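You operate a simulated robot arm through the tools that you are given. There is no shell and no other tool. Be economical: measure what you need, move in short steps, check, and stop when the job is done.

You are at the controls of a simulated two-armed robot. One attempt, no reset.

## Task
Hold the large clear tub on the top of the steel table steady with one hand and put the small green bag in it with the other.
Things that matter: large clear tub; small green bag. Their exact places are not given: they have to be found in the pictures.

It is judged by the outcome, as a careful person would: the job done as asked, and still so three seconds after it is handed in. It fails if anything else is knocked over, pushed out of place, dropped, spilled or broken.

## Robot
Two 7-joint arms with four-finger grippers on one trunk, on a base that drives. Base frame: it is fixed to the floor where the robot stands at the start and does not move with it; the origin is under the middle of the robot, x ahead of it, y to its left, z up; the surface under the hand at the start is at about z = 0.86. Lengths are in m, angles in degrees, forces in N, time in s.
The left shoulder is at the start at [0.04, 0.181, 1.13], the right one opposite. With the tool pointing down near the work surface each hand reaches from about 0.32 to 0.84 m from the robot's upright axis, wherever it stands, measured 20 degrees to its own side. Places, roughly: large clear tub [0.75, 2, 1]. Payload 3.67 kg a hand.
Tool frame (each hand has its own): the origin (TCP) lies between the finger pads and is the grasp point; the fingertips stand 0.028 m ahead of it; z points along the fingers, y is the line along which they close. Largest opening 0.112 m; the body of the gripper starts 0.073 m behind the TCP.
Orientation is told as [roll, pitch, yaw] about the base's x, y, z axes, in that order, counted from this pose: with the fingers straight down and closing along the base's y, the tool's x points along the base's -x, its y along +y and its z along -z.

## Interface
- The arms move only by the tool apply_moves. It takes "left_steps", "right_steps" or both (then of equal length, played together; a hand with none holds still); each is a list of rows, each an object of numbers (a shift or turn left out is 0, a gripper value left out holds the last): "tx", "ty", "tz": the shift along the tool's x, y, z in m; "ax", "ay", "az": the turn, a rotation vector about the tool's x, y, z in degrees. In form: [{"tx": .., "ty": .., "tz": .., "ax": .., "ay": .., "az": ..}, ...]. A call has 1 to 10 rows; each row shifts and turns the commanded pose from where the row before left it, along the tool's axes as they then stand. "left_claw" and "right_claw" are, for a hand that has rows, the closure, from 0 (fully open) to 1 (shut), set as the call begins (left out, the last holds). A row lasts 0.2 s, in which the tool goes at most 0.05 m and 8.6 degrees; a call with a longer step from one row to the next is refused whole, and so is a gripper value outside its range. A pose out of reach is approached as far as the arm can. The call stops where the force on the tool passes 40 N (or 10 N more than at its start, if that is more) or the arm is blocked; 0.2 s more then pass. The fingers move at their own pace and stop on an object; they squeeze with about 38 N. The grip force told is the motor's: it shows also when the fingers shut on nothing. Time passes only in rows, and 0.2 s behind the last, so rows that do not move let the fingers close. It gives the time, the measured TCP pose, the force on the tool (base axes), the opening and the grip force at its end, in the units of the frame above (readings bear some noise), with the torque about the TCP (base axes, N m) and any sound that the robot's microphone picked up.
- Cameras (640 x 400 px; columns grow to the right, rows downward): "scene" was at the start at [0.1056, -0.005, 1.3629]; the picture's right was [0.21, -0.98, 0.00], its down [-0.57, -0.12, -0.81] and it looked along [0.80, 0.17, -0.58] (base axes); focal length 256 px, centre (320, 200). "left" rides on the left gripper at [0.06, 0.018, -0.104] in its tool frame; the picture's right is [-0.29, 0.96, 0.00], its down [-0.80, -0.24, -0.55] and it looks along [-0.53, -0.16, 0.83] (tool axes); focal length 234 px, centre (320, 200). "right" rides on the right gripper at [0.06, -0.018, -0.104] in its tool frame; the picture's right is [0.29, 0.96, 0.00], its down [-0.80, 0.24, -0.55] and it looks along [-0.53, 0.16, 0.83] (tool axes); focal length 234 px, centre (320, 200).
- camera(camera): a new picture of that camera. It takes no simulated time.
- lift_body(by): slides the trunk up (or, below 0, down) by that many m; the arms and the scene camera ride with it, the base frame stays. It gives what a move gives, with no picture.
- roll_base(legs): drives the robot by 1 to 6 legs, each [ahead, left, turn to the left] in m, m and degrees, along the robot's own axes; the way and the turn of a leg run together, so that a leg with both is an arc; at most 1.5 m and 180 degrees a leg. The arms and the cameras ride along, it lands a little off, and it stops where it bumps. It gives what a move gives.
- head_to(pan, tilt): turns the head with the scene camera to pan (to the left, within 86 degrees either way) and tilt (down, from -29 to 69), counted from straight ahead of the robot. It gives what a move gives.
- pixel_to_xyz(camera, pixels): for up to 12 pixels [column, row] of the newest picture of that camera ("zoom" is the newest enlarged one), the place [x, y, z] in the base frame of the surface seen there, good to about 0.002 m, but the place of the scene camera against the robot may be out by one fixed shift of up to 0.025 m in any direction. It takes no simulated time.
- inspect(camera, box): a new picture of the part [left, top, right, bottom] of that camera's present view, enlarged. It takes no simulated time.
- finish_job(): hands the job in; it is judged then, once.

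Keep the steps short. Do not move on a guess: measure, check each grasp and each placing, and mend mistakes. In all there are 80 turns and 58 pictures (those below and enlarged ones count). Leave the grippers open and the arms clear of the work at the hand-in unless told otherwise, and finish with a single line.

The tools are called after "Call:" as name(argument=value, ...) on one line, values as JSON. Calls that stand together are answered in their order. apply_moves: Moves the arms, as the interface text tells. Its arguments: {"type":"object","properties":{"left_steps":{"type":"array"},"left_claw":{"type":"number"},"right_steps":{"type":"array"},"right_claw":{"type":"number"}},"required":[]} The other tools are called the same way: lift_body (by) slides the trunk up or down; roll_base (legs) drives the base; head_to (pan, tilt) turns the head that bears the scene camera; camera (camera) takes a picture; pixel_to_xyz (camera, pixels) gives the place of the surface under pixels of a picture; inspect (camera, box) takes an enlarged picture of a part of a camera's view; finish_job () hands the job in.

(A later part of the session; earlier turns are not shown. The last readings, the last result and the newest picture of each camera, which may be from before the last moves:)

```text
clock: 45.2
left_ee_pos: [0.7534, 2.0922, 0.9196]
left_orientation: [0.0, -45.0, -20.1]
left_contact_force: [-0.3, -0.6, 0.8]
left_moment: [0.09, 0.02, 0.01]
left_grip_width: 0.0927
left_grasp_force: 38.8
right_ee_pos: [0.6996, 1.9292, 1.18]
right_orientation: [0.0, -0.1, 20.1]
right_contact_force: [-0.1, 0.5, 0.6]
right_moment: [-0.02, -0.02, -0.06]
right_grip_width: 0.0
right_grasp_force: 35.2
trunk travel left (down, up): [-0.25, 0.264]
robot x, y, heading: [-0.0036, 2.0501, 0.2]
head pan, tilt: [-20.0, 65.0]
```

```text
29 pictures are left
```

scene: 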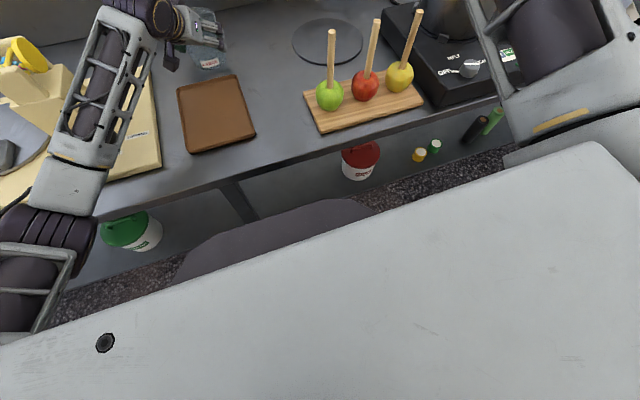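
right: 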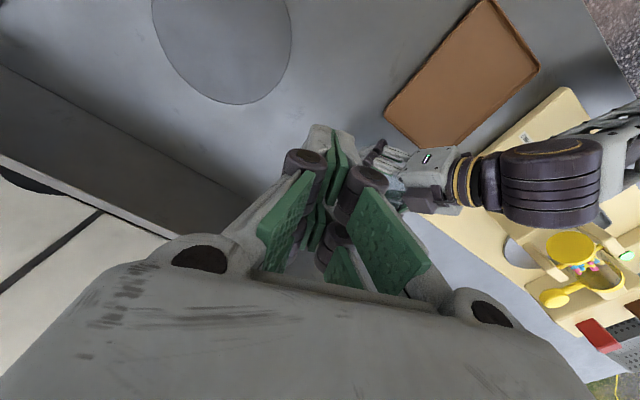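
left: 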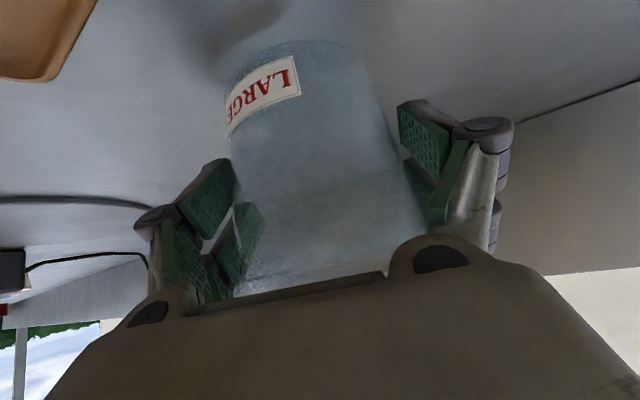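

The bag is not on the tabletop, so it probably fell by the table edge. The right wrist camera sees the floor between the base and the table from further back, so I'll retrace the right hand and look there.

Call:
apply_moves(right_steps=[{"tx": 0.0378, "ty": 0.0131}, {"tx": 0.0378, "ty": 0.0131}, {"tx": 0.0378, "ty": 0.0131}, {"tx": 0.0378, "ty": 0.0131}, {"tx": 0.0378, "ty": 0.0131}, {"tx": 0.0378, "ty": 0.0131}, {"tx": 0.0378, "ty": 0.0131}, {"tx": 0.0378, "ty": 0.0131}, {}], right_claw=0)

Call:
camera(camera="right")

```text
clock: 47.2
left_ee_pos: [0.7537, 2.0915, 0.9192]
left_orientation: [0.0, -45.0, -20.1]
left_contact_force: [0.8, 0.1, 0.1]
left_moment: [0.02, -0.01, -0.02]
left_grip_width: 0.0927
left_grasp_force: 38.1
right_ee_pos: [0.3782, 1.9253, 1.1807]
right_orientation: [0.0, 0.0, 19.9]
right_contact_force: [0.5, -0.1, -0.3]
right_moment: [0.02, -0.01, 0.02]
right_grip_width: 0.1121
right_grasp_force: 0.0
trunk travel left (down, up): [-0.25, 0.264]
robot x, y, heading: [-0.0004, 2.0492, -0.3]
head pan, tilt: [-20.0, 65.0]
```

```text
28 pictures are left
```

right: 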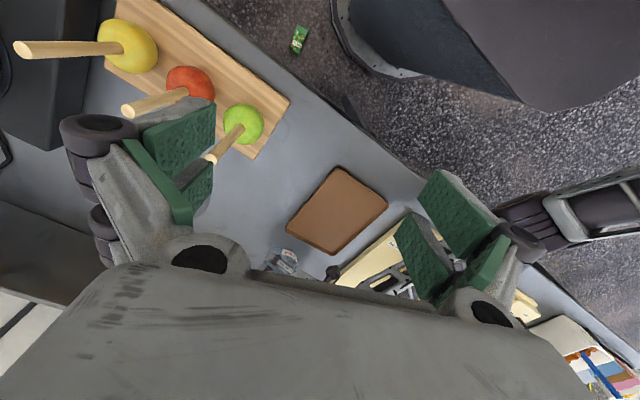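

There it is, on the floor at pixel (299,39), between the base and the table. I'll zoom and measure.

Call:
inspect(camera="right", box=[260, 10, 356, 70])

Call:
pixel_to_xyz(camera="right", pixels=[[299, 39], [297, 50], [303, 28], [293, 40], [305, 42], [320, 50], [290, 70], [345, 50], [335, 10], [360, 75], [345, 105]])

```text
6.67 times, centred on (308, 40) of right
```

zoom: 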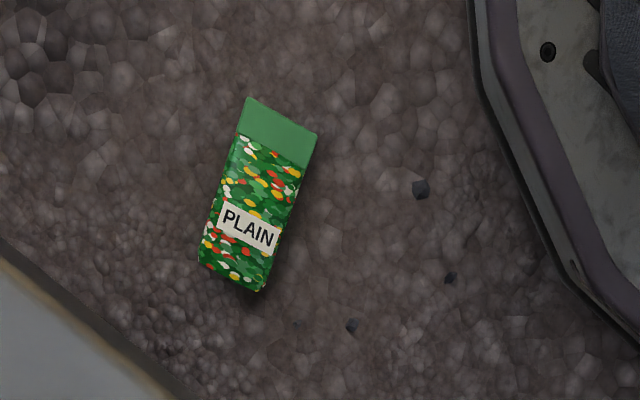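

```text
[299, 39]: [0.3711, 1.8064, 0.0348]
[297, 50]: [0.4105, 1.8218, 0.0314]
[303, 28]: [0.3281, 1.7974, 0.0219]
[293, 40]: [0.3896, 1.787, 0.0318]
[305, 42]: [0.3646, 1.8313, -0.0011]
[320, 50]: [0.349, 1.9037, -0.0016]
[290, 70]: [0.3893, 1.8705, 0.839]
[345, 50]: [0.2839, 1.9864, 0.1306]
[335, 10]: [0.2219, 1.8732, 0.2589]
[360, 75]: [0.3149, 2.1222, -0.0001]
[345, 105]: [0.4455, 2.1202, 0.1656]
```

The bag lies flat on the floor at about (0.37, 1.806), top at z≈0.032, its long axis near x and its crimp toward me. It can be recovered.

I'll let go of the tub first, reversing the approach path with the left hand. Then I'll back off and reach down for the bag.

Call:
apply_moves(left_steps=[{}, {}, {}, {}], left_claw=0)

Call:
apply_moves(left_steps=[{"tz": -0.0142, "tx": 0.0142}, {"tz": -0.0142, "tx": 0.0142}, {"tz": -0.0142, "tx": 0.0142}, {"tz": -0.0142, "tx": 0.0142}, {"tz": -0.04}, {"tz": -0.04}, {"tz": -0.04}, {"tz": -0.04}, {"tz": -0.04}, {"tz": -0.04}])

Call:
head_to(pan=0, tilt=45)

Call:
camera(camera="scene")

```text
clock: 48.2
left_ee_pos: [0.7536, 2.0917, 0.9197]
left_orientation: [0.0, -45.0, -20.0]
left_contact_force: [0.6, 0.0, 0.1]
left_moment: [0.0, 0.0, -0.03]
left_grip_width: 0.112
left_grasp_force: 0.0
right_ee_pos: [0.3798, 1.9266, 1.1806]
right_orientation: [0.0, -0.1, 20.1]
right_contact_force: [-0.4, 0.4, 0.4]
right_moment: [0.02, 0.01, -0.02]
right_grip_width: 0.1123
right_grasp_force: 0.2
trunk travel left (down, up): [-0.25, 0.264]
robot x, y, heading: [-0.0035, 2.0506, -0.2]
head pan, tilt: [-20.0, 65.0]
```

```text
clock: 50.4
left_ee_pos: [0.5169, 2.1784, 1.0902]
left_orientation: [0.0, -45.0, -20.1]
left_contact_force: [-0.3, 0.7, 0.0]
left_moment: [0.01, 0.0, 0.0]
left_grip_width: 0.1122
left_grasp_force: 0.1
right_ee_pos: [0.3796, 1.927, 1.1813]
right_orientation: [0.0, -0.1, 20.2]
right_contact_force: [-0.6, 0.3, -0.3]
right_moment: [0.01, -0.01, 0.02]
right_grip_width: 0.112
right_grasp_force: 0.0
trunk travel left (down, up): [-0.25, 0.264]
robot x, y, heading: [-0.0083, 2.0532, -0.2]
head pan, tilt: [-20.0, 65.0]
```

```text
clock: 51.3
left_ee_pos: [0.518, 2.1786, 1.0894]
left_orientation: [0.0, -45.0, -19.9]
left_contact_force: [0.1, -0.5, 0.2]
left_moment: [-0.03, 0.04, -0.01]
left_grip_width: 0.1119
left_grasp_force: 0.0
right_ee_pos: [0.3806, 1.9259, 1.1807]
right_orientation: [0.0, -0.1, 20.2]
right_contact_force: [0.7, 0.2, 0.1]
right_moment: [-0.02, 0.01, -0.01]
right_grip_width: 0.1119
right_grasp_force: 0.0
trunk travel left (down, up): [-0.25, 0.264]
robot x, y, heading: [-0.0011, 2.0521, 0.1]
head pan, tilt: [0.0, 45.0]
```

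```text
26 pictures are left
```

scene: 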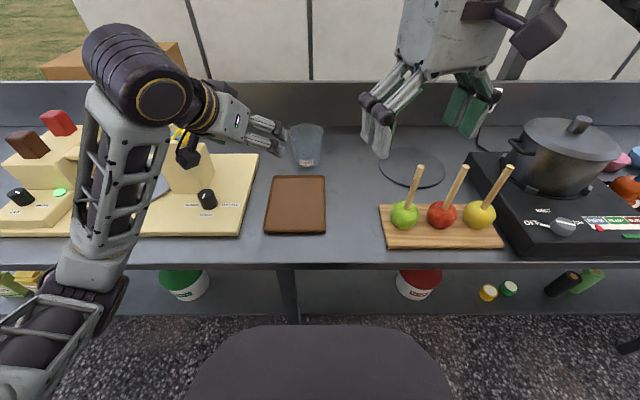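

The tub stands undisturbed. I'll draw the left hand back further, then back the base off 0.45 m and look at the floor.

Call:
apply_moves(left_steps=[{"tz": -0.04}, {"tz": -0.04}, {"tz": -0.02}, {}])

Call:
roll_base(legs=[[-0.45, 0, 0]])

Call:
camera(camera="scene")

```text
clock: 52.3
left_ee_pos: [0.4523, 2.203, 1.1601]
left_orientation: [-0.1, -45.0, -20.0]
left_contact_force: [0.0, -1.0, 0.2]
left_moment: [-0.02, 0.03, -0.03]
left_grip_width: 0.1119
left_grasp_force: 0.1
right_ee_pos: [0.3798, 1.9278, 1.1808]
right_orientation: [0.0, -0.1, 20.1]
right_contact_force: [0.3, -0.2, -0.4]
right_moment: [0.03, 0.0, -0.03]
right_grip_width: 0.112
right_grasp_force: 0.1
trunk travel left (down, up): [-0.25, 0.264]
robot x, y, heading: [-0.0053, 2.0514, 0.0]
head pan, tilt: [0.0, 45.0]
```

```text
clock: 55.1
left_ee_pos: [-0.006, 2.2018, 1.1609]
left_orientation: [0.0, -45.0, -20.2]
left_contact_force: [0.3, -0.3, -0.7]
left_moment: [0.0, -0.02, -0.01]
left_grip_width: 0.1119
left_grasp_force: 0.0
right_ee_pos: [-0.0795, 1.9278, 1.1821]
right_orientation: [-0.1, -0.1, 19.9]
right_contact_force: [-0.1, -0.2, 0.7]
right_moment: [0.0, 0.0, 0.0]
right_grip_width: 0.1118
right_grasp_force: 0.0
trunk travel left (down, up): [-0.25, 0.264]
robot x, y, heading: [-0.4668, 2.0502, -0.1]
head pan, tilt: [0.0, 45.0]
```

```text
25 pictures are left
```

scene: 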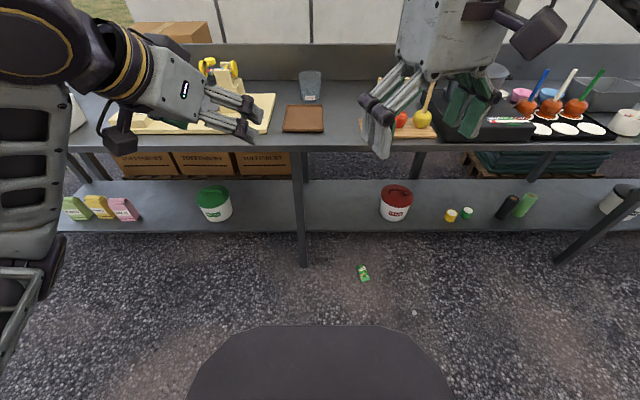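

The bag is at (363,273) on the floor in front of the shelf. I'll measure it, the shelf edge, the table edge and the base.

Call:
inspect(camera="scene", box=[335, 255, 391, 290])

Call:
pixel_to_xyz(camera="scene", pixels=[[362, 267], [363, 273], [365, 278], [360, 228], [360, 234], [303, 262], [400, 148], [320, 330], [320, 360], [420, 240]])

```text
11.43 times, centred on (363, 272) of scene
```

zoom: 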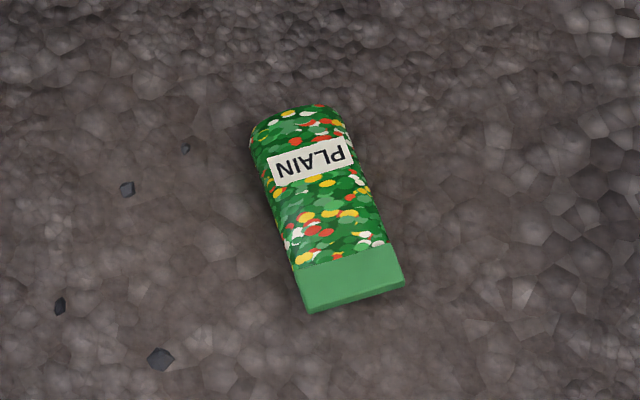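

```text
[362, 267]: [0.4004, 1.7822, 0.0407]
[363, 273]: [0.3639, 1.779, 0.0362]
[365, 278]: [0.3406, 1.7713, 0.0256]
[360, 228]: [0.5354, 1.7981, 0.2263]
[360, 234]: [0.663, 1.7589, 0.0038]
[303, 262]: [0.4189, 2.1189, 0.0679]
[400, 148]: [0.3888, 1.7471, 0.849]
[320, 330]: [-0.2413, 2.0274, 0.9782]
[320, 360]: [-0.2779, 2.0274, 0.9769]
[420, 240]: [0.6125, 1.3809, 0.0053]
```

Shelf edge is at x≈0.535, so the bag can be reached in front of it. Plan: lower the trunk 0.25, take the open right hand down to floor height in the free space, leaning back a little, then roll forward to bring it around the bag.

Call:
lift_body(by=-0.25)

Call:
apply_moves(right_steps=[{"ty": -0.03, "tz": 0.03}, {"ty": -0.03, "tz": 0.03}, {"ty": -0.03, "tz": 0.03}, {"ay": -8}, {"ay": -8}, {"ay": -8}, {}])

```text
clock: 57.7
left_ee_pos: [-0.0066, 2.2018, 0.9107]
left_orientation: [0.1, -45.0, -20.2]
left_contact_force: [-1.1, 0.6, -0.1]
left_moment: [0.02, 0.01, -0.03]
left_grip_width: 0.1122
left_grasp_force: 0.1
right_ee_pos: [-0.078, 1.9269, 0.931]
right_orientation: [0.1, 0.0, 19.9]
right_contact_force: [1.0, 0.3, -0.4]
right_moment: [0.0, -0.03, -0.03]
right_grip_width: 0.112
right_grasp_force: 0.1
trunk travel left (down, up): [0.0, 0.514]
robot x, y, heading: [-0.4628, 2.0458, -0.2]
head pan, tilt: [0.0, 45.0]
```

```text
clock: 59.3
left_ee_pos: [-0.0047, 2.2019, 0.9112]
left_orientation: [-0.1, -44.9, -20.2]
left_contact_force: [0.1, 0.3, -0.7]
left_moment: [0.0, -0.01, 0.03]
left_grip_width: 0.1118
left_grasp_force: 0.0
right_ee_pos: [-0.0471, 1.8421, 0.8413]
right_orientation: [-0.1, -24.1, 19.9]
right_contact_force: [0.0, 0.1, 0.8]
right_moment: [-0.02, -0.02, 0.01]
right_grip_width: 0.112
right_grasp_force: 0.1
trunk travel left (down, up): [0.0, 0.514]
robot x, y, heading: [-0.4612, 2.0554, -0.4]
head pan, tilt: [0.0, 45.0]
```

I'll lower the right hand straight down 0.45 m.

Call:
apply_moves(right_steps=[{"tz": 0.0411, "tx": 0.0183}, {"tz": 0.0411, "tx": 0.0183}, {"tz": 0.0411, "tx": 0.0183}, {"tz": 0.0411, "tx": 0.0183}, {"tz": 0.0411, "tx": 0.0183}, {"tz": 0.0411, "tx": 0.0183}, {"tz": 0.0411, "tx": 0.0183}, {"tz": 0.0411, "tx": 0.0183}, {"tz": 0.0411, "tx": 0.0183}, {"tz": 0.0411, "tx": 0.0183}])

```text
clock: 61.5
left_ee_pos: [-0.0055, 2.2018, 0.9115]
left_orientation: [0.0, -45.0, -20.3]
left_contact_force: [-0.6, 0.5, -0.3]
left_moment: [0.02, -0.03, -0.01]
left_grip_width: 0.112
left_grasp_force: 0.1
right_ee_pos: [-0.0447, 1.8415, 0.3914]
right_orientation: [0.1, -24.1, 20.0]
right_contact_force: [-0.1, 0.3, 0.3]
right_moment: [-0.04, 0.0, 0.0]
right_grip_width: 0.1117
right_grasp_force: 0.1
right hand out of reach, approached as far as the arm can: row 3
trunk travel left (down, up): [0.0, 0.514]
robot x, y, heading: [-0.462, 2.0506, -0.4]
head pan, tilt: [0.0, 45.0]
```

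Going well. Another 0.30 m down.

Call:
apply_moves(right_steps=[{"tz": 0.0411, "tx": 0.0183}, {"tz": 0.0411, "tx": 0.0183}, {"tz": 0.0411, "tx": 0.0183}, {"tz": 0.0411, "tx": 0.0183}, {"tz": 0.0411, "tx": 0.0183}, {"tz": 0.0411, "tx": 0.0183}, {"tz": 0.0274, "tx": 0.0122}, {}])

Call:
camera(camera="scene")

Call:
camera(camera="right")

```text
clock: 63.3
left_ee_pos: [-0.0052, 2.2018, 0.9114]
left_orientation: [0.0, -45.0, -20.2]
left_contact_force: [0.2, 0.0, -0.7]
left_moment: [-0.05, 0.0, 0.04]
left_grip_width: 0.1118
left_grasp_force: 0.0
right_ee_pos: [-0.0514, 1.8237, 0.099]
right_orientation: [0.0, -24.0, 19.9]
right_contact_force: [-0.3, 0.0, 0.0]
right_moment: [0.0, 0.0, 0.0]
right_grip_width: 0.1121
right_grasp_force: 0.0
right hand out of reach, approached as far as the arm can: row 5, 6
trunk travel left (down, up): [0.0, 0.514]
robot x, y, heading: [-0.4605, 2.0519, -0.2]
head pan, tilt: [0.0, 45.0]
```

```text
23 pictures are left
```

scene: 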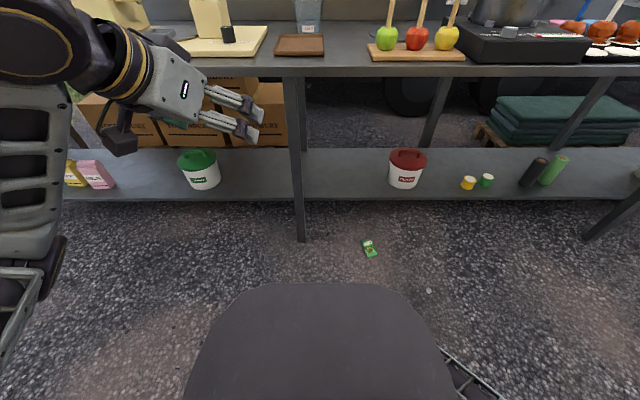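

```text
22 pictures are left
```

right: 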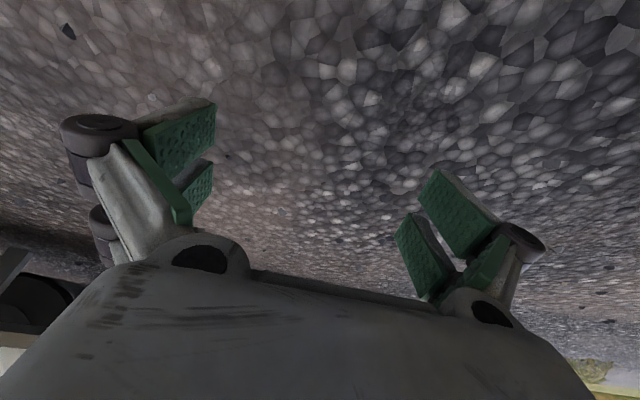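

The hand is nearly at the floor (z 0.099) and still in reach. I'll lower it to z≈0.045, and raise the left hand so it clears the table when I roll forward.

Call:
apply_moves(right_steps=[{"tz": 0.025, "tx": 0.011}, {"tz": 0.0243, "tx": 0.011}, {}, {}, {}, {}], left_steps=[{"tz": -0.03, "tx": -0.03}, {"tz": -0.03, "tx": -0.03}, {"tz": -0.03, "tx": -0.03}, {"tz": -0.03, "tx": -0.03}, {"tz": -0.03, "tx": -0.03}, {}])

```text
clock: 64.7
left_ee_pos: [-0.0079, 2.2002, 1.1238]
left_orientation: [0.0, -45.0, -20.1]
left_contact_force: [-0.9, -0.5, 0.2]
left_moment: [0.0, 0.0, 0.01]
left_grip_width: 0.112
left_grasp_force: 0.2
right_ee_pos: [-0.0526, 1.8243, 0.044]
right_orientation: [0.1, -23.9, 19.9]
right_contact_force: [0.2, 0.7, 0.7]
right_moment: [0.02, 0.01, -0.01]
right_grip_width: 0.112
right_grasp_force: 0.1
trunk travel left (down, up): [0.0, 0.514]
robot x, y, heading: [-0.4668, 2.0551, -0.4]
head pan, tilt: [0.0, 45.0]
```

The tips are about 14 mm above the floor. I'll roll forward 0.27 and shift right 0.018, then check with the wrist camera.

Call:
roll_base(legs=[[0.27, -0.018, 0.2]])

Call:
camera(camera="right")

```text
clock: 66.6
left_ee_pos: [0.2639, 2.182, 1.1236]
left_orientation: [-0.1, -44.9, -20.0]
left_contact_force: [1.3, -0.4, 0.7]
left_moment: [-0.06, 0.01, -0.01]
left_grip_width: 0.112
left_grasp_force: 0.1
right_ee_pos: [0.2206, 1.8047, 0.0433]
right_orientation: [-0.1, -24.0, 20.1]
right_contact_force: [0.6, -0.5, -0.2]
right_moment: [-0.02, 0.01, -0.03]
right_grip_width: 0.1119
right_grasp_force: 0.0
trunk travel left (down, up): [0.0, 0.514]
robot x, y, heading: [-0.1897, 2.0331, 0.2]
head pan, tilt: [0.0, 45.0]
```

```text
21 pictures are left
```

right: 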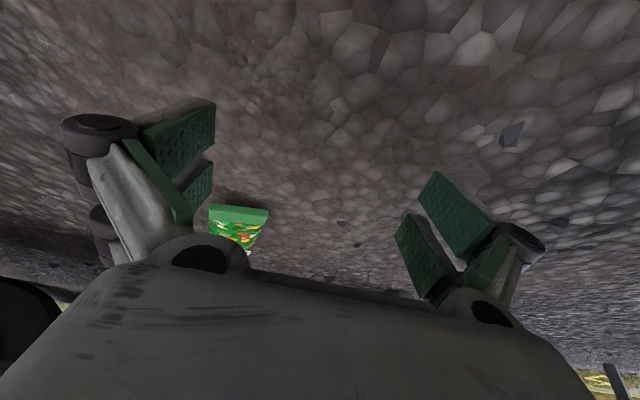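

The bag's crimp is visible at (238,214). I'll measure it to get its centre and direction.

Call:
inspect(camera="right", box=[190, 190, 286, 260])

Call:
pixel_to_xyz(camera="right", pixels=[[212, 208], [238, 211], [265, 212], [213, 220], [238, 222], [262, 225], [238, 235], [258, 232], [250, 247]])

```text
5.71 times, centred on (238, 225) of right
```

zoom: 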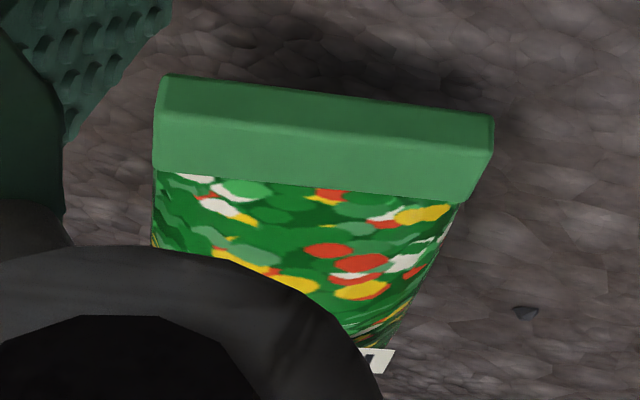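

```text
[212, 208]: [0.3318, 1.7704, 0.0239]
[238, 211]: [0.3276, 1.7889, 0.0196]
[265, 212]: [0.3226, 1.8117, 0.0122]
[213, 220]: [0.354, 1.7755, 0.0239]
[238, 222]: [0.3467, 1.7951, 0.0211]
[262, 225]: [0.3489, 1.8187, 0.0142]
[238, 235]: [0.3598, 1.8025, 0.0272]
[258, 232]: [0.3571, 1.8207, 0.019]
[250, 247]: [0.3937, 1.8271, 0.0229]
```

The crimp centre is (0.327, 1.791) and the bag's axis points about 12.6° left of x. I want to grip nearer the fat bottom, around (0.38, 1.803). I'll trim the yaw by 7° and roll forward 0.15, with fingers straddling.

Call:
apply_moves(right_steps=[{"az": 7}, {}])

Call:
roll_base(legs=[[0.15, 0, 0]])

Call:
camera(camera="right")

```text
clock: 67.2
left_ee_pos: [0.2638, 2.1817, 1.1252]
left_orientation: [0.0, -44.9, -20.0]
left_contact_force: [-0.1, -0.2, -0.5]
left_moment: [-0.02, -0.03, 0.0]
left_grip_width: 0.1119
left_grasp_force: 0.1
right_ee_pos: [0.2207, 1.8067, 0.0447]
right_orientation: [3.2, -23.8, 12.5]
right_contact_force: [0.0, -0.3, -0.6]
right_moment: [0.01, -0.02, -0.01]
right_grip_width: 0.1122
right_grasp_force: 0.0
trunk travel left (down, up): [0.0, 0.514]
robot x, y, heading: [-0.1907, 2.0311, -0.0]
head pan, tilt: [0.0, 45.0]
```

```text
clock: 68.6
left_ee_pos: [0.4158, 2.183, 1.1234]
left_orientation: [-0.1, -44.9, -19.8]
left_contact_force: [0.8, -0.3, 0.1]
left_moment: [-0.01, 0.0, 0.03]
left_grip_width: 0.1118
left_grasp_force: 0.0
right_ee_pos: [0.3721, 1.8067, 0.0433]
right_orientation: [3.1, -23.8, 12.6]
right_contact_force: [0.3, -0.3, 0.0]
right_moment: [-0.03, -0.02, -0.03]
right_grip_width: 0.112
right_grasp_force: 0.0
trunk travel left (down, up): [0.0, 0.514]
robot x, y, heading: [-0.036, 2.0367, 0.2]
head pan, tilt: [0.0, 45.0]
```

```text
19 pictures are left
```

right: 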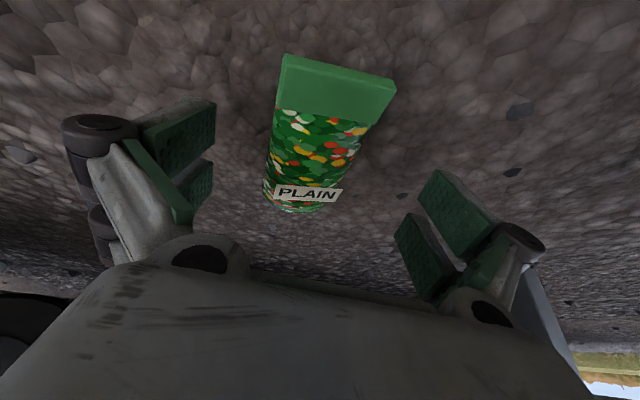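

The bag lies between the fingers. I'll check its position against the TCP before lowering the last centimetre.

Call:
pixel_to_xyz(camera="right", pixels=[[338, 72], [320, 130], [305, 165], [278, 165], [340, 165], [270, 185], [298, 205], [305, 182]])

```text
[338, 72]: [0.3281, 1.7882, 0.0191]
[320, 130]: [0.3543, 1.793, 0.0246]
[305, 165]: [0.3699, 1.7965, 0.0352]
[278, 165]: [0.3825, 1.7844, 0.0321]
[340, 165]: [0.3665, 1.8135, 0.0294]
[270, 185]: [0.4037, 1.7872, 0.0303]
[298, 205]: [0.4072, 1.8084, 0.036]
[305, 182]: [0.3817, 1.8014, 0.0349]
```

Bag axis at the grip is y≈1.801 and the TCP is at 1.807. I'll shift 5 mm, go down 7 mm, and close.

Call:
apply_moves(right_steps=[{"ty": -0.005, "tx": 0.0028, "tz": 0.0064}, {}])

Call:
apply_moves(right_steps=[{}, {}, {}, {}], right_claw=1)

Call:
apply_moves(right_steps=[{"tz": -0.03, "tx": -0.013}, {"tz": -0.03, "tx": -0.013}, {}])

Call:
camera(camera="right")

```text
clock: 69.2
left_ee_pos: [0.4135, 2.1841, 1.1238]
left_orientation: [-0.1, -45.0, -19.8]
left_contact_force: [0.2, -0.1, -0.4]
left_moment: [0.02, 0.02, 0.0]
left_grip_width: 0.1119
left_grasp_force: 0.1
right_ee_pos: [0.3738, 1.8015, 0.0373]
right_orientation: [3.1, -23.8, 12.5]
right_contact_force: [0.1, -0.1, 0.4]
right_moment: [-0.02, 0.0, 0.02]
right_grip_width: 0.112
right_grasp_force: 0.1
trunk travel left (down, up): [0.0, 0.514]
robot x, y, heading: [-0.0419, 2.0321, 0.3]
head pan, tilt: [0.0, 45.0]
```

```text
clock: 70.2
left_ee_pos: [0.4131, 2.1828, 1.1247]
left_orientation: [0.0, -45.0, -19.8]
left_contact_force: [-0.2, -0.6, -0.4]
left_moment: [-0.02, -0.01, 0.0]
left_grip_width: 0.112
left_grasp_force: 0.0
right_ee_pos: [0.3734, 1.8024, 0.0375]
right_orientation: [3.0, -23.9, 12.6]
right_contact_force: [0.1, 0.4, 1.2]
right_moment: [0.03, 0.02, 0.0]
right_grip_width: 0.0474
right_grasp_force: 38.2
trunk travel left (down, up): [0.0, 0.514]
robot x, y, heading: [-0.0376, 2.0345, 0.0]
head pan, tilt: [0.0, 45.0]
```

```text
clock: 71.0
left_ee_pos: [0.4149, 2.1829, 1.1229]
left_orientation: [0.0, -44.9, -19.8]
left_contact_force: [0.3, -1.0, 0.4]
left_moment: [-0.03, 0.0, 0.03]
left_grip_width: 0.1123
left_grasp_force: 0.1
right_ee_pos: [0.3739, 1.7988, 0.103]
right_orientation: [3.1, -23.8, 12.6]
right_contact_force: [0.9, 0.4, -0.6]
right_moment: [0.0, 0.03, -0.02]
right_grip_width: 0.0474
right_grasp_force: 38.1
trunk travel left (down, up): [0.0, 0.514]
robot x, y, heading: [-0.0373, 2.0311, 0.1]
head pan, tilt: [0.0, 45.0]
```

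```text
18 pictures are left
```

right: 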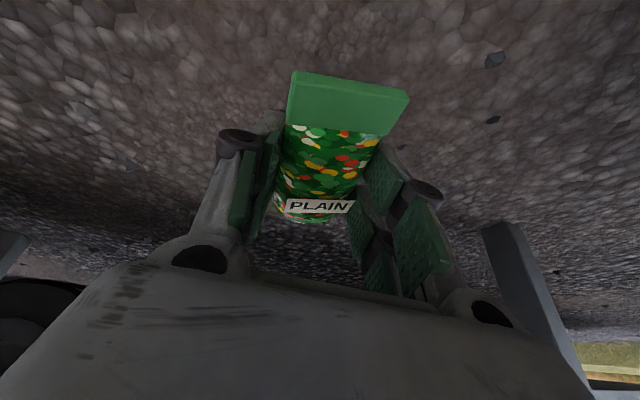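

The bag is gripped at 0.047 and stays put in the hand. I'll back out from under the table edge, raise the trunk, then raise the hand.

Call:
roll_base(legs=[[-0.42, 0, 0]])

Call:
apply_moves(right_steps=[{"tz": -0.0411, "tx": -0.0183}, {"tz": -0.0411, "tx": -0.0183}, {"tz": -0.0411, "tx": -0.0183}, {"tz": -0.0411, "tx": -0.0183}, {"tz": -0.0411, "tx": -0.0183}, {"tz": -0.0411, "tx": -0.0183}, {"tz": -0.0411, "tx": -0.0183}, {"tz": -0.0411, "tx": -0.0183}, {"tz": -0.0411, "tx": -0.0183}, {"tz": -0.0411, "tx": -0.0183}])

Call:
lift_body(by=0.25)

Call:
apply_moves(right_steps=[{"tz": -0.0411, "tx": -0.0183}, {"tz": -0.0411, "tx": -0.0183}, {"tz": -0.0411, "tx": -0.0183}, {"tz": -0.0411, "tx": -0.0183}, {"tz": -0.0411, "tx": -0.0183}, {"tz": -0.0411, "tx": -0.0183}, {}])

Call:
camera(camera="right")

```text
clock: 73.7
left_ee_pos: [-0.0086, 2.1841, 1.1241]
left_orientation: [0.0, -44.9, -19.6]
left_contact_force: [0.1, 0.0, 0.7]
left_moment: [0.03, -0.02, -0.01]
left_grip_width: 0.1117
left_grasp_force: 0.1
right_ee_pos: [-0.0456, 1.7992, 0.1032]
right_orientation: [3.1, -23.9, 13.0]
right_contact_force: [0.3, -0.8, -0.9]
right_moment: [0.0, -0.02, 0.02]
right_grip_width: 0.047
right_grasp_force: 37.2
trunk travel left (down, up): [0.0, 0.514]
robot x, y, heading: [-0.4598, 2.0277, 0.3]
head pan, tilt: [0.0, 45.0]
```

```text
clock: 75.9
left_ee_pos: [-0.007, 2.1843, 1.1242]
left_orientation: [-0.1, -45.0, -19.7]
left_contact_force: [0.5, -0.7, 0.8]
left_moment: [0.01, 0.0, 0.0]
left_grip_width: 0.1117
left_grasp_force: 0.1
right_ee_pos: [-0.0417, 1.7772, 0.5548]
right_orientation: [3.0, -23.8, 12.9]
right_contact_force: [0.5, 0.7, -1.2]
right_moment: [0.03, 0.03, -0.01]
right_grip_width: 0.047
right_grasp_force: 37.7
trunk travel left (down, up): [0.0, 0.514]
robot x, y, heading: [-0.4634, 2.0309, 0.5]
head pan, tilt: [0.0, 45.0]
```

```text
clock: 78.4
left_ee_pos: [-0.0073, 2.1828, 1.373]
left_orientation: [0.0, -45.0, -19.6]
left_contact_force: [0.0, 0.8, -0.5]
left_moment: [-0.06, -0.01, 0.0]
left_grip_width: 0.1119
left_grasp_force: 0.2
right_ee_pos: [-0.0416, 1.7775, 0.8028]
right_orientation: [3.2, -23.8, 12.8]
right_contact_force: [0.1, 0.3, -1.1]
right_moment: [-0.03, -0.02, 0.01]
right_grip_width: 0.0468
right_grasp_force: 37.9
trunk travel left (down, up): [-0.25, 0.264]
robot x, y, heading: [-0.4612, 2.0302, 0.4]
head pan, tilt: [0.0, 45.0]
```

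```text
clock: 80.0
left_ee_pos: [-0.0079, 2.1835, 1.3745]
left_orientation: [0.0, -45.0, -19.5]
left_contact_force: [1.0, 0.0, -0.1]
left_moment: [0.0, -0.03, 0.01]
left_grip_width: 0.1118
left_grasp_force: 0.1
right_ee_pos: [-0.0373, 1.7639, 1.0746]
right_orientation: [3.1, -23.8, 12.9]
right_contact_force: [-0.3, -0.1, -0.4]
right_moment: [-0.01, 0.0, 0.0]
right_grip_width: 0.0468
right_grasp_force: 37.7
trunk travel left (down, up): [-0.25, 0.264]
robot x, y, heading: [-0.4609, 2.0302, 0.4]
head pan, tilt: [0.0, 45.0]
```

```text
17 pictures are left
```

right: 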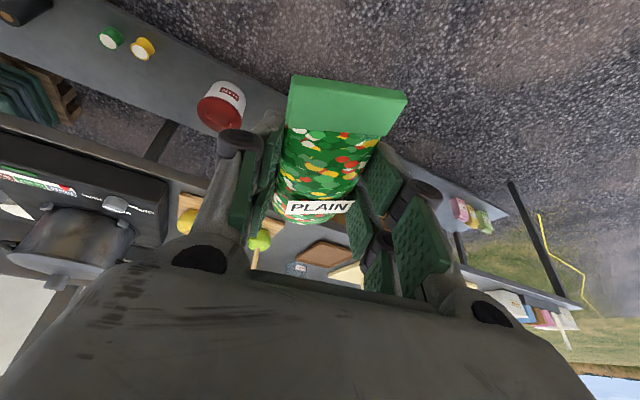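

The bag is still held (0.0468), but the grip creeps slowly. So I'll lay the bag on clear tabletop right of the tub, grip the tub, then re-grasp the bag fresh and place it quickly. First I'll raise the right hand and move it left so it clears the apple sticks, then roll forward.

Call:
apply_moves(right_steps=[{"tz": -0.03, "tx": -0.013}, {"tz": -0.03, "tx": -0.013}, {"ty": 0.038}, {"ty": 0.038}, {"ty": 0.038}, {"ty": 0.038}, {"ty": 0.038}, {}])

Call:
roll_base(legs=[[0.46, 0.03, -0.4]])

Call:
camera(camera="scene")

```text
clock: 81.8
left_ee_pos: [-0.0074, 2.1832, 1.3737]
left_orientation: [0.1, -45.0, -19.6]
left_contact_force: [-1.0, -0.6, -0.4]
left_moment: [0.03, 0.01, 0.02]
left_grip_width: 0.1119
left_grasp_force: 0.0
right_ee_pos: [-0.0844, 1.9424, 1.1481]
right_orientation: [3.1, -23.9, 12.9]
right_contact_force: [0.3, -0.6, -0.3]
right_moment: [0.04, 0.01, 0.02]
right_grip_width: 0.0469
right_grasp_force: 38.1
trunk travel left (down, up): [-0.25, 0.264]
robot x, y, heading: [-0.46, 2.0309, -0.0]
head pan, tilt: [0.0, 45.0]
```

```text
clock: 84.7
left_ee_pos: [0.4523, 2.2063, 1.3741]
left_orientation: [0.0, -45.0, -20.4]
left_contact_force: [0.6, 0.0, -0.5]
left_moment: [-0.03, 0.03, 0.0]
left_grip_width: 0.1118
left_grasp_force: 0.1
right_ee_pos: [0.3727, 1.9682, 1.1484]
right_orientation: [3.2, -23.8, 12.1]
right_contact_force: [-0.6, 0.0, -0.2]
right_moment: [-0.02, 0.04, 0.0]
right_grip_width: 0.0466
right_grasp_force: 38.3
trunk travel left (down, up): [-0.25, 0.264]
robot x, y, heading: [-0.004, 2.0611, -0.8]
head pan, tilt: [0.0, 45.0]
```

```text
16 pictures are left
```

scene: 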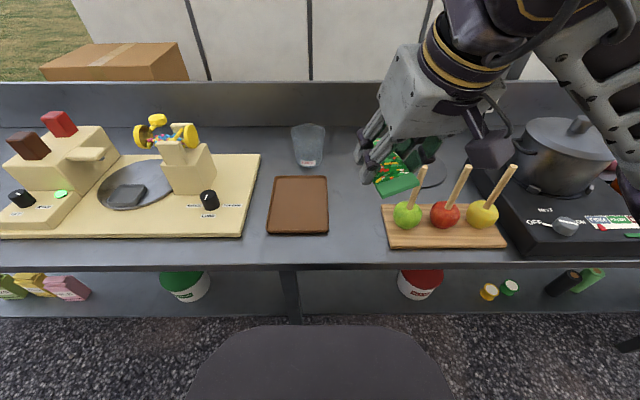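

Everything on the table is in order. I'll measure candidate clear spots, the tray and board edges, and the green apple's stick.

Call:
pixel_to_xyz(camera="scene", pixels=[[328, 200], [327, 178], [383, 210], [388, 240], [350, 170], [350, 200], [423, 168], [407, 215], [308, 160], [395, 180], [345, 150]])

```text
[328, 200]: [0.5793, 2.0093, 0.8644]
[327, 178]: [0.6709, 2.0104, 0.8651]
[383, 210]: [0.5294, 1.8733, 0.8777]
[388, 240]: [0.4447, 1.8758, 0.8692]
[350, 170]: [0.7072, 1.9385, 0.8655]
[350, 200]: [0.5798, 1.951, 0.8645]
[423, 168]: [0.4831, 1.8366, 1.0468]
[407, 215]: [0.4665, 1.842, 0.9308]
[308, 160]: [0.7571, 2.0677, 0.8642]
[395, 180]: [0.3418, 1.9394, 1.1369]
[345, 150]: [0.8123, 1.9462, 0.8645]
```

The clear spot is true (0.69, 1.95), beyond the tray and apple board. I'll go forward at height first, then down to z≈0.95.

Call:
apply_moves(right_steps=[{"tx": -0.035, "tz": 0.0156, "ty": -0.0105}, {"tx": -0.035, "tz": 0.0156, "ty": -0.0105}, {"tx": -0.035, "tz": 0.0156, "ty": -0.0105}, {"tx": -0.035, "tz": 0.0156, "ty": -0.0105}, {"tx": -0.035, "tz": 0.0156, "ty": -0.0105}, {"tx": -0.035, "tz": 0.0156, "ty": -0.0105}, {"tx": -0.035, "tz": 0.0156, "ty": -0.0105}, {"tx": -0.035, "tz": 0.0156, "ty": -0.0105}, {}])

Call:
apply_moves(right_steps=[{"tz": 0.0365, "tx": 0.0163}, {"tz": 0.0365, "tx": 0.0163}, {"tz": 0.0365, "tx": 0.0163}, {"tz": 0.0365, "tx": 0.0163}, {"tz": 0.0365, "tx": 0.0163}, {}])

Call:
camera(camera="right")

```text
clock: 86.7
left_ee_pos: [0.452, 2.2062, 1.3745]
left_orientation: [0.0, -45.1, -20.4]
left_contact_force: [0.1, -0.6, -0.3]
left_moment: [0.02, -0.01, 0.02]
left_grip_width: 0.1119
left_grasp_force: 0.1
right_ee_pos: [0.6917, 1.9564, 1.1444]
right_orientation: [3.1, -23.8, 12.0]
right_contact_force: [0.0, -0.1, -0.6]
right_moment: [-0.01, 0.0, 0.0]
right_grip_width: 0.0466
right_grasp_force: 37.6
trunk travel left (down, up): [-0.25, 0.264]
robot x, y, heading: [-0.0042, 2.0585, -0.4]
head pan, tilt: [0.0, 45.0]
```

```text
clock: 88.1
left_ee_pos: [0.4508, 2.2067, 1.3736]
left_orientation: [0.0, -45.0, -20.5]
left_contact_force: [-0.1, 0.8, -0.1]
left_moment: [0.01, 0.02, -0.02]
left_grip_width: 0.1121
left_grasp_force: 0.1
right_ee_pos: [0.6864, 1.9662, 0.947]
right_orientation: [3.1, -23.9, 12.0]
right_contact_force: [0.5, 0.1, 0.1]
right_moment: [0.01, 0.02, 0.0]
right_grip_width: 0.0463
right_grasp_force: 37.9
trunk travel left (down, up): [-0.25, 0.264]
robot x, y, heading: [0.0001, 2.0619, -0.7]
head pan, tilt: [0.0, 45.0]
```

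```text
15 pictures are left
```

right: 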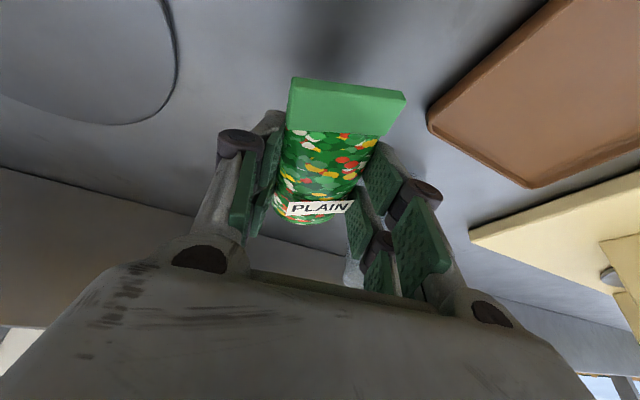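

The spot below is bare. I'll lower the bag onto the table at TCP z≈0.898, shifting 13 mm right, then open.

Call:
apply_moves(right_steps=[{"tz": 0.016, "tx": 0.007, "ty": -0.007}, {"tz": 0.016, "tx": 0.007, "ty": -0.006}, {"tz": 0.013, "tx": 0.0055}, {}])

Call:
apply_moves(right_steps=[{}, {}, {}, {}], right_claw=0)

Call:
apply_moves(right_steps=[{"tz": -0.03, "tx": -0.013}, {"tz": -0.03, "tx": -0.013}, {"tz": -0.02, "tx": -0.009}, {"ay": 8}, {"ay": 8}, {"ay": 8}, {}])

Call:
camera(camera="right")

```text
clock: 89.1
left_ee_pos: [0.451, 2.2053, 1.3749]
left_orientation: [-0.1, -45.1, -20.5]
left_contact_force: [0.5, -0.6, 0.2]
left_moment: [0.02, -0.02, 0.0]
left_grip_width: 0.112
left_grasp_force: 0.0
right_ee_pos: [0.6896, 1.9564, 0.8971]
right_orientation: [3.0, -24.0, 12.0]
right_contact_force: [1.8, -0.7, 7.9]
right_moment: [0.1, -0.1, -0.02]
right_grip_width: 0.0465
right_grasp_force: 37.9
trunk travel left (down, up): [-0.25, 0.264]
robot x, y, heading: [-0.0026, 2.06, -0.4]
head pan, tilt: [0.0, 45.0]
```

```text
clock: 90.1
left_ee_pos: [0.4506, 2.2061, 1.3726]
left_orientation: [0.0, -45.0, -20.4]
left_contact_force: [0.1, 0.5, -0.5]
left_moment: [0.0, -0.03, -0.03]
left_grip_width: 0.112
left_grasp_force: 0.0
right_ee_pos: [0.6889, 1.9578, 0.8952]
right_orientation: [3.1, -23.9, 12.1]
right_contact_force: [-1.2, -0.1, 0.3]
right_moment: [-0.01, 0.0, 0.01]
right_grip_width: 0.1119
right_grasp_force: 0.0
trunk travel left (down, up): [-0.25, 0.264]
robot x, y, heading: [-0.0077, 2.061, -0.4]
head pan, tilt: [0.0, 45.0]
```

```text
clock: 91.7
left_ee_pos: [0.4515, 2.2052, 1.3732]
left_orientation: [0.0, -45.0, -20.4]
left_contact_force: [-0.2, -0.2, -0.1]
left_moment: [0.01, 0.01, 0.04]
left_grip_width: 0.1119
left_grasp_force: 0.0
right_ee_pos: [0.6903, 1.9509, 0.9814]
right_orientation: [2.8, 0.2, 13.3]
right_contact_force: [-0.5, 0.6, -0.2]
right_moment: [0.01, 0.01, 0.02]
right_grip_width: 0.1121
right_grasp_force: 0.0
trunk travel left (down, up): [-0.25, 0.264]
robot x, y, heading: [-0.0036, 2.06, -0.5]
head pan, tilt: [0.0, 45.0]
```

```text
14 pictures are left
```

right: 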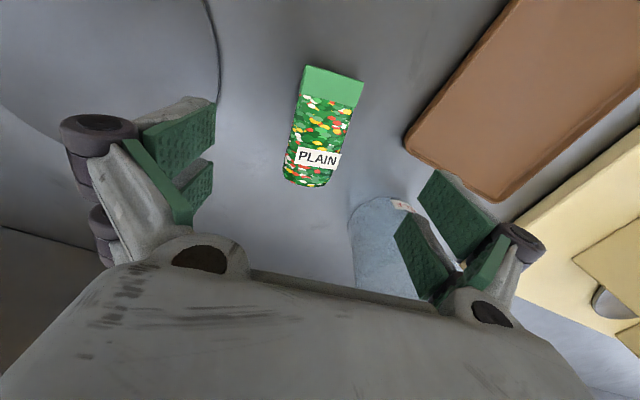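

The bag rests safely on the table. I'll measure it for the re-grasp and check the tub too.

Call:
pixel_to_xyz(camera="right", pixels=[[304, 67], [361, 84], [330, 86], [320, 120], [316, 140], [292, 145], [346, 140], [310, 172], [305, 186], [375, 230], [400, 200]])

```text
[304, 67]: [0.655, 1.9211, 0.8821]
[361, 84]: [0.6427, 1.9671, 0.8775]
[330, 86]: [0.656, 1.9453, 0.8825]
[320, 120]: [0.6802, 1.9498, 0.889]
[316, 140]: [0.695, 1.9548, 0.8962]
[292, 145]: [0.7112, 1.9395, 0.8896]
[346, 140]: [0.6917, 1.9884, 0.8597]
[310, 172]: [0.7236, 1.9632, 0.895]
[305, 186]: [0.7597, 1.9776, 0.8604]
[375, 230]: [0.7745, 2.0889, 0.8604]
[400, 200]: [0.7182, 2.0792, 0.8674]
```

The bag runs from crimp (0.649, 1.944) to bottom (0.738, 1.967), and the tub is unmoved. I'll shift the right hand up and aside. Then I'll turn the left hand to yaw -40° and bring it above the pre-grasp point, for a clasp from the left-front.

Call:
apply_moves(left_steps=[{"ax": 4.62, "az": 4.62}, {"ax": 4.62, "az": 4.62}, {"ax": 4.62, "az": 4.62}, {}], right_steps=[{"tz": -0.03, "ty": -0.02}, {"tz": -0.02, "ty": -0.03}, {}, {}])

Call:
apply_moves(left_steps=[{"tx": 0.001, "tz": 0.0385, "ty": 0.0138}, {"tx": 0.001, "tz": 0.0385, "ty": 0.0138}, {"tx": 0.001, "tz": 0.0385, "ty": 0.0138}, {"tx": 0.001, "tz": 0.0385, "ty": 0.0138}, {"tx": 0.001, "tz": 0.0385, "ty": 0.0138}, {"tx": 0.001, "tz": 0.0385, "ty": 0.0138}, {"tx": 0.001, "tz": 0.0385, "ty": 0.0138}, {"tx": 0.001, "tz": 0.0385, "ty": 0.0138}, {}])

Call:
camera(camera="left")

```text
clock: 92.7
left_ee_pos: [0.4505, 2.2057, 1.3747]
left_orientation: [0.0, -45.0, -40.1]
left_contact_force: [0.4, 0.3, 0.5]
left_moment: [-0.02, 0.01, 0.04]
left_grip_width: 0.1122
left_grasp_force: 0.1
right_ee_pos: [0.7038, 1.9004, 1.0292]
right_orientation: [2.8, 0.1, 13.3]
right_contact_force: [-0.6, -0.5, 0.5]
right_moment: [-0.01, -0.01, -0.01]
right_grip_width: 0.1121
right_grasp_force: 0.1
trunk travel left (down, up): [-0.25, 0.264]
robot x, y, heading: [-0.0006, 2.0614, -0.6]
head pan, tilt: [0.0, 45.0]
```

```text
clock: 94.7
left_ee_pos: [0.6854, 2.1554, 1.1507]
left_orientation: [0.0, -45.0, -39.9]
left_contact_force: [-1.0, -0.3, 0.1]
left_moment: [-0.01, -0.01, 0.0]
left_grip_width: 0.1122
left_grasp_force: 0.1
right_ee_pos: [0.7018, 1.9017, 1.0295]
right_orientation: [2.8, 0.1, 13.3]
right_contact_force: [-0.6, -0.2, -0.1]
right_moment: [0.02, -0.01, -0.01]
right_grip_width: 0.1118
right_grasp_force: 0.1
trunk travel left (down, up): [-0.25, 0.264]
robot x, y, heading: [-0.004, 2.062, -0.2]
head pan, tilt: [0.0, 45.0]
```

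```text
13 pictures are left
```

left: 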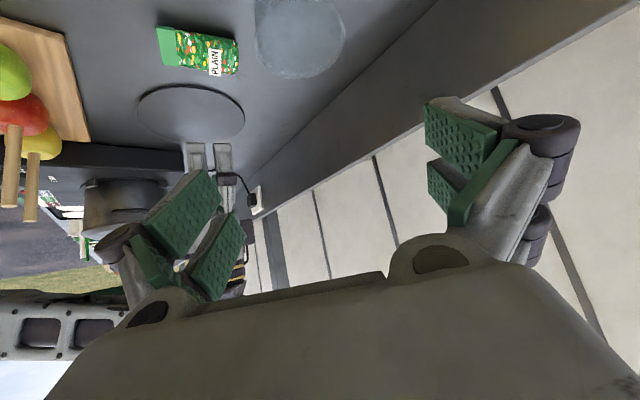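

The tub shows at (300,38). I'll verify the rim before going down.

Call:
pixel_to_xyz(camera="left", pixels=[[258, 45], [270, 70], [300, 77], [330, 65], [344, 40], [300, 40], [275, 55], [322, 72]])

```text
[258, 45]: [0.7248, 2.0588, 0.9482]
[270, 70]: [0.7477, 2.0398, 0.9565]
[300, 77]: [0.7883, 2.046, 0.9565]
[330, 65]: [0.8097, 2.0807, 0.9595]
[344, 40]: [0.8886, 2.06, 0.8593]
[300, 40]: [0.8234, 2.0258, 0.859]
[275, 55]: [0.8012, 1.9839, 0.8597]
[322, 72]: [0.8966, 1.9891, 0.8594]
```

The rim centre fits (0.761, 2.089) with radius about 0.05. I'll go straight down to z 0.92, then forward 0.092 to clasp.

Call:
apply_moves(left_steps=[{"tx": 0.0272, "tz": 0.0272, "ty": -0.002}, {"tx": 0.0272, "tz": 0.0272}, {"tx": 0.0272, "tz": 0.0272}, {"tx": 0.0272, "tz": 0.0272}, {"tx": 0.0272, "tz": 0.0272}, {"tx": 0.0272, "tz": 0.0272}, {}])

Call:
apply_moves(left_steps=[{"tx": -0.01625, "tz": 0.01625}, {"tx": -0.01625, "tz": 0.01625}, {"tx": -0.01625, "tz": 0.01625}, {"tx": -0.01625, "tz": 0.01625}, {}])

Call:
camera(camera="left")

```text
clock: 96.3
left_ee_pos: [0.684, 2.1513, 0.9207]
left_orientation: [0.0, -45.1, -40.0]
left_contact_force: [-0.2, 0.2, 0.6]
left_moment: [-0.04, 0.0, 0.0]
left_grip_width: 0.1121
left_grasp_force: 0.0
right_ee_pos: [0.7025, 1.901, 1.0294]
right_orientation: [2.8, 0.1, 13.2]
right_contact_force: [0.3, 0.5, -0.1]
right_moment: [-0.03, -0.01, 0.02]
right_grip_width: 0.1122
right_grasp_force: 0.2
trunk travel left (down, up): [-0.25, 0.264]
robot x, y, heading: [-0.0015, 2.0625, -0.2]
head pan, tilt: [0.0, 45.0]
```

```text
clock: 97.5
left_ee_pos: [0.7524, 2.094, 0.9198]
left_orientation: [-0.1, -45.0, -40.0]
left_contact_force: [0.1, 1.0, -1.2]
left_moment: [0.02, 0.03, 0.0]
left_grip_width: 0.1119
left_grasp_force: 0.0
right_ee_pos: [0.7033, 1.9017, 1.0301]
right_orientation: [2.8, 0.0, 13.4]
right_contact_force: [0.2, 0.7, 0.2]
right_moment: [0.01, 0.0, -0.02]
right_grip_width: 0.1121
right_grasp_force: 0.0
trunk travel left (down, up): [-0.25, 0.264]
robot x, y, heading: [-0.0003, 2.057, -0.4]
head pan, tilt: [0.0, 45.0]
```

```text
12 pictures are left
```

left: 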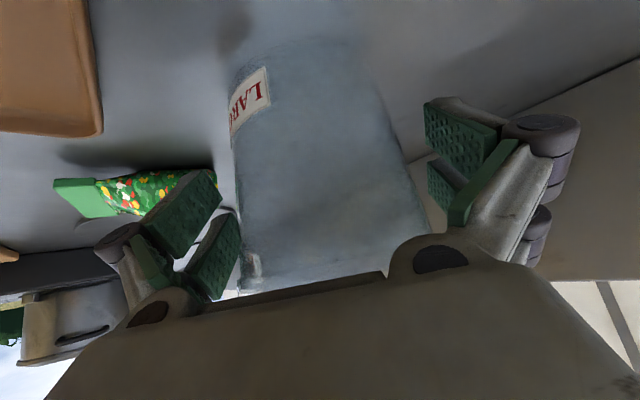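

The tub is between the fingers with no contact. I'll close the left hand in stages and, at the same time, bring the right hand back over the bag.

Call:
apply_moves(left_steps=[{}, {}, {}], left_claw=0.15)

Call:
apply_moves(left_steps=[{}, {}, {}, {}], left_claw=0.25, right_steps=[{"ty": 0.029, "tx": -0.0}, {"ty": 0.028, "tx": -0.0}, {}, {}])

Call:
camera(camera="right")

```text
clock: 98.3
left_ee_pos: [0.7539, 2.0939, 0.9186]
left_orientation: [0.0, -45.0, -40.0]
left_contact_force: [0.0, -0.3, -0.1]
left_moment: [0.01, 0.0, 0.03]
left_grip_width: 0.0956
left_grasp_force: 0.4
right_ee_pos: [0.7036, 1.9013, 1.0298]
right_orientation: [2.8, 0.1, 13.3]
right_contact_force: [-0.3, -0.9, -0.6]
right_moment: [0.0, -0.03, 0.03]
right_grip_width: 0.1118
right_grasp_force: 0.1
trunk travel left (down, up): [-0.25, 0.264]
robot x, y, heading: [-0.0031, 2.0636, -0.4]
head pan, tilt: [0.0, 45.0]
```

```text
clock: 99.3
left_ee_pos: [0.7538, 2.0934, 0.9193]
left_orientation: [0.0, -44.9, -40.1]
left_contact_force: [0.6, -0.5, 2.3]
left_moment: [0.02, 0.07, -0.02]
left_grip_width: 0.0907
left_grasp_force: 37.9
right_ee_pos: [0.6912, 1.9568, 1.0316]
right_orientation: [2.8, 0.0, 13.2]
right_contact_force: [0.1, -0.7, -0.3]
right_moment: [-0.01, 0.0, 0.01]
right_grip_width: 0.1121
right_grasp_force: 0.0
trunk travel left (down, up): [-0.25, 0.264]
robot x, y, heading: [-0.0063, 2.0627, -0.5]
head pan, tilt: [0.0, 45.0]
```

```text
11 pictures are left
```

right: 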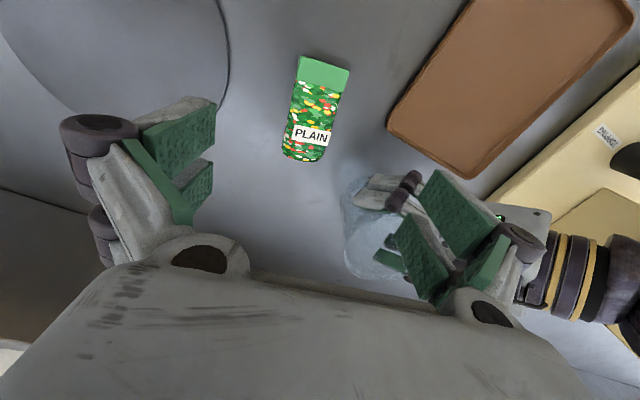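

The tub is held (0.091, 38 N) and upright. The left knuckles are fairly near, so I'll narrow the right opening to about 0.075 before going down over the bag, to TCP z 0.894.

Call:
apply_moves(right_steps=[{"tx": -0.009}, {}, {"tz": 0.034}, {"tz": 0.034}, {"tz": 0.034}, {}], right_claw=0.33)

Call:
camera(camera="right")

```text
clock: 100.7
left_ee_pos: [0.7542, 2.0941, 0.9195]
left_orientation: [0.0, -44.9, -40.0]
left_contact_force: [-0.3, 0.0, 2.7]
left_moment: [0.01, 0.08, -0.02]
left_grip_width: 0.0906
left_grasp_force: 37.1
right_ee_pos: [0.695, 1.9643, 0.9277]
right_orientation: [2.8, 0.1, 13.4]
right_contact_force: [-0.2, 0.5, 0.0]
right_moment: [0.02, -0.02, 0.03]
right_grip_width: 0.0751
right_grasp_force: 0.0
trunk travel left (down, up): [-0.25, 0.264]
robot x, y, heading: [-0.0047, 2.0606, -0.7]
head pan, tilt: [0.0, 45.0]
```

```text
10 pictures are left
```

right: 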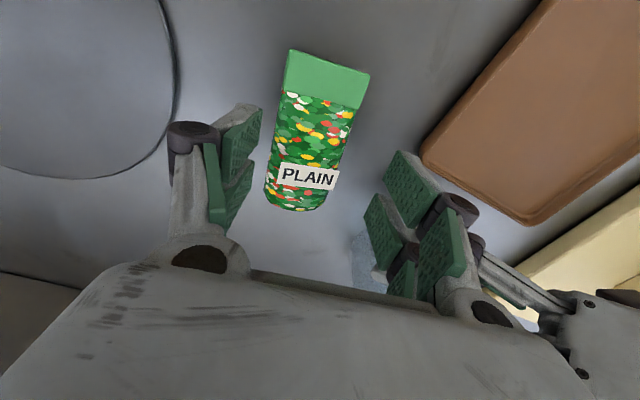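

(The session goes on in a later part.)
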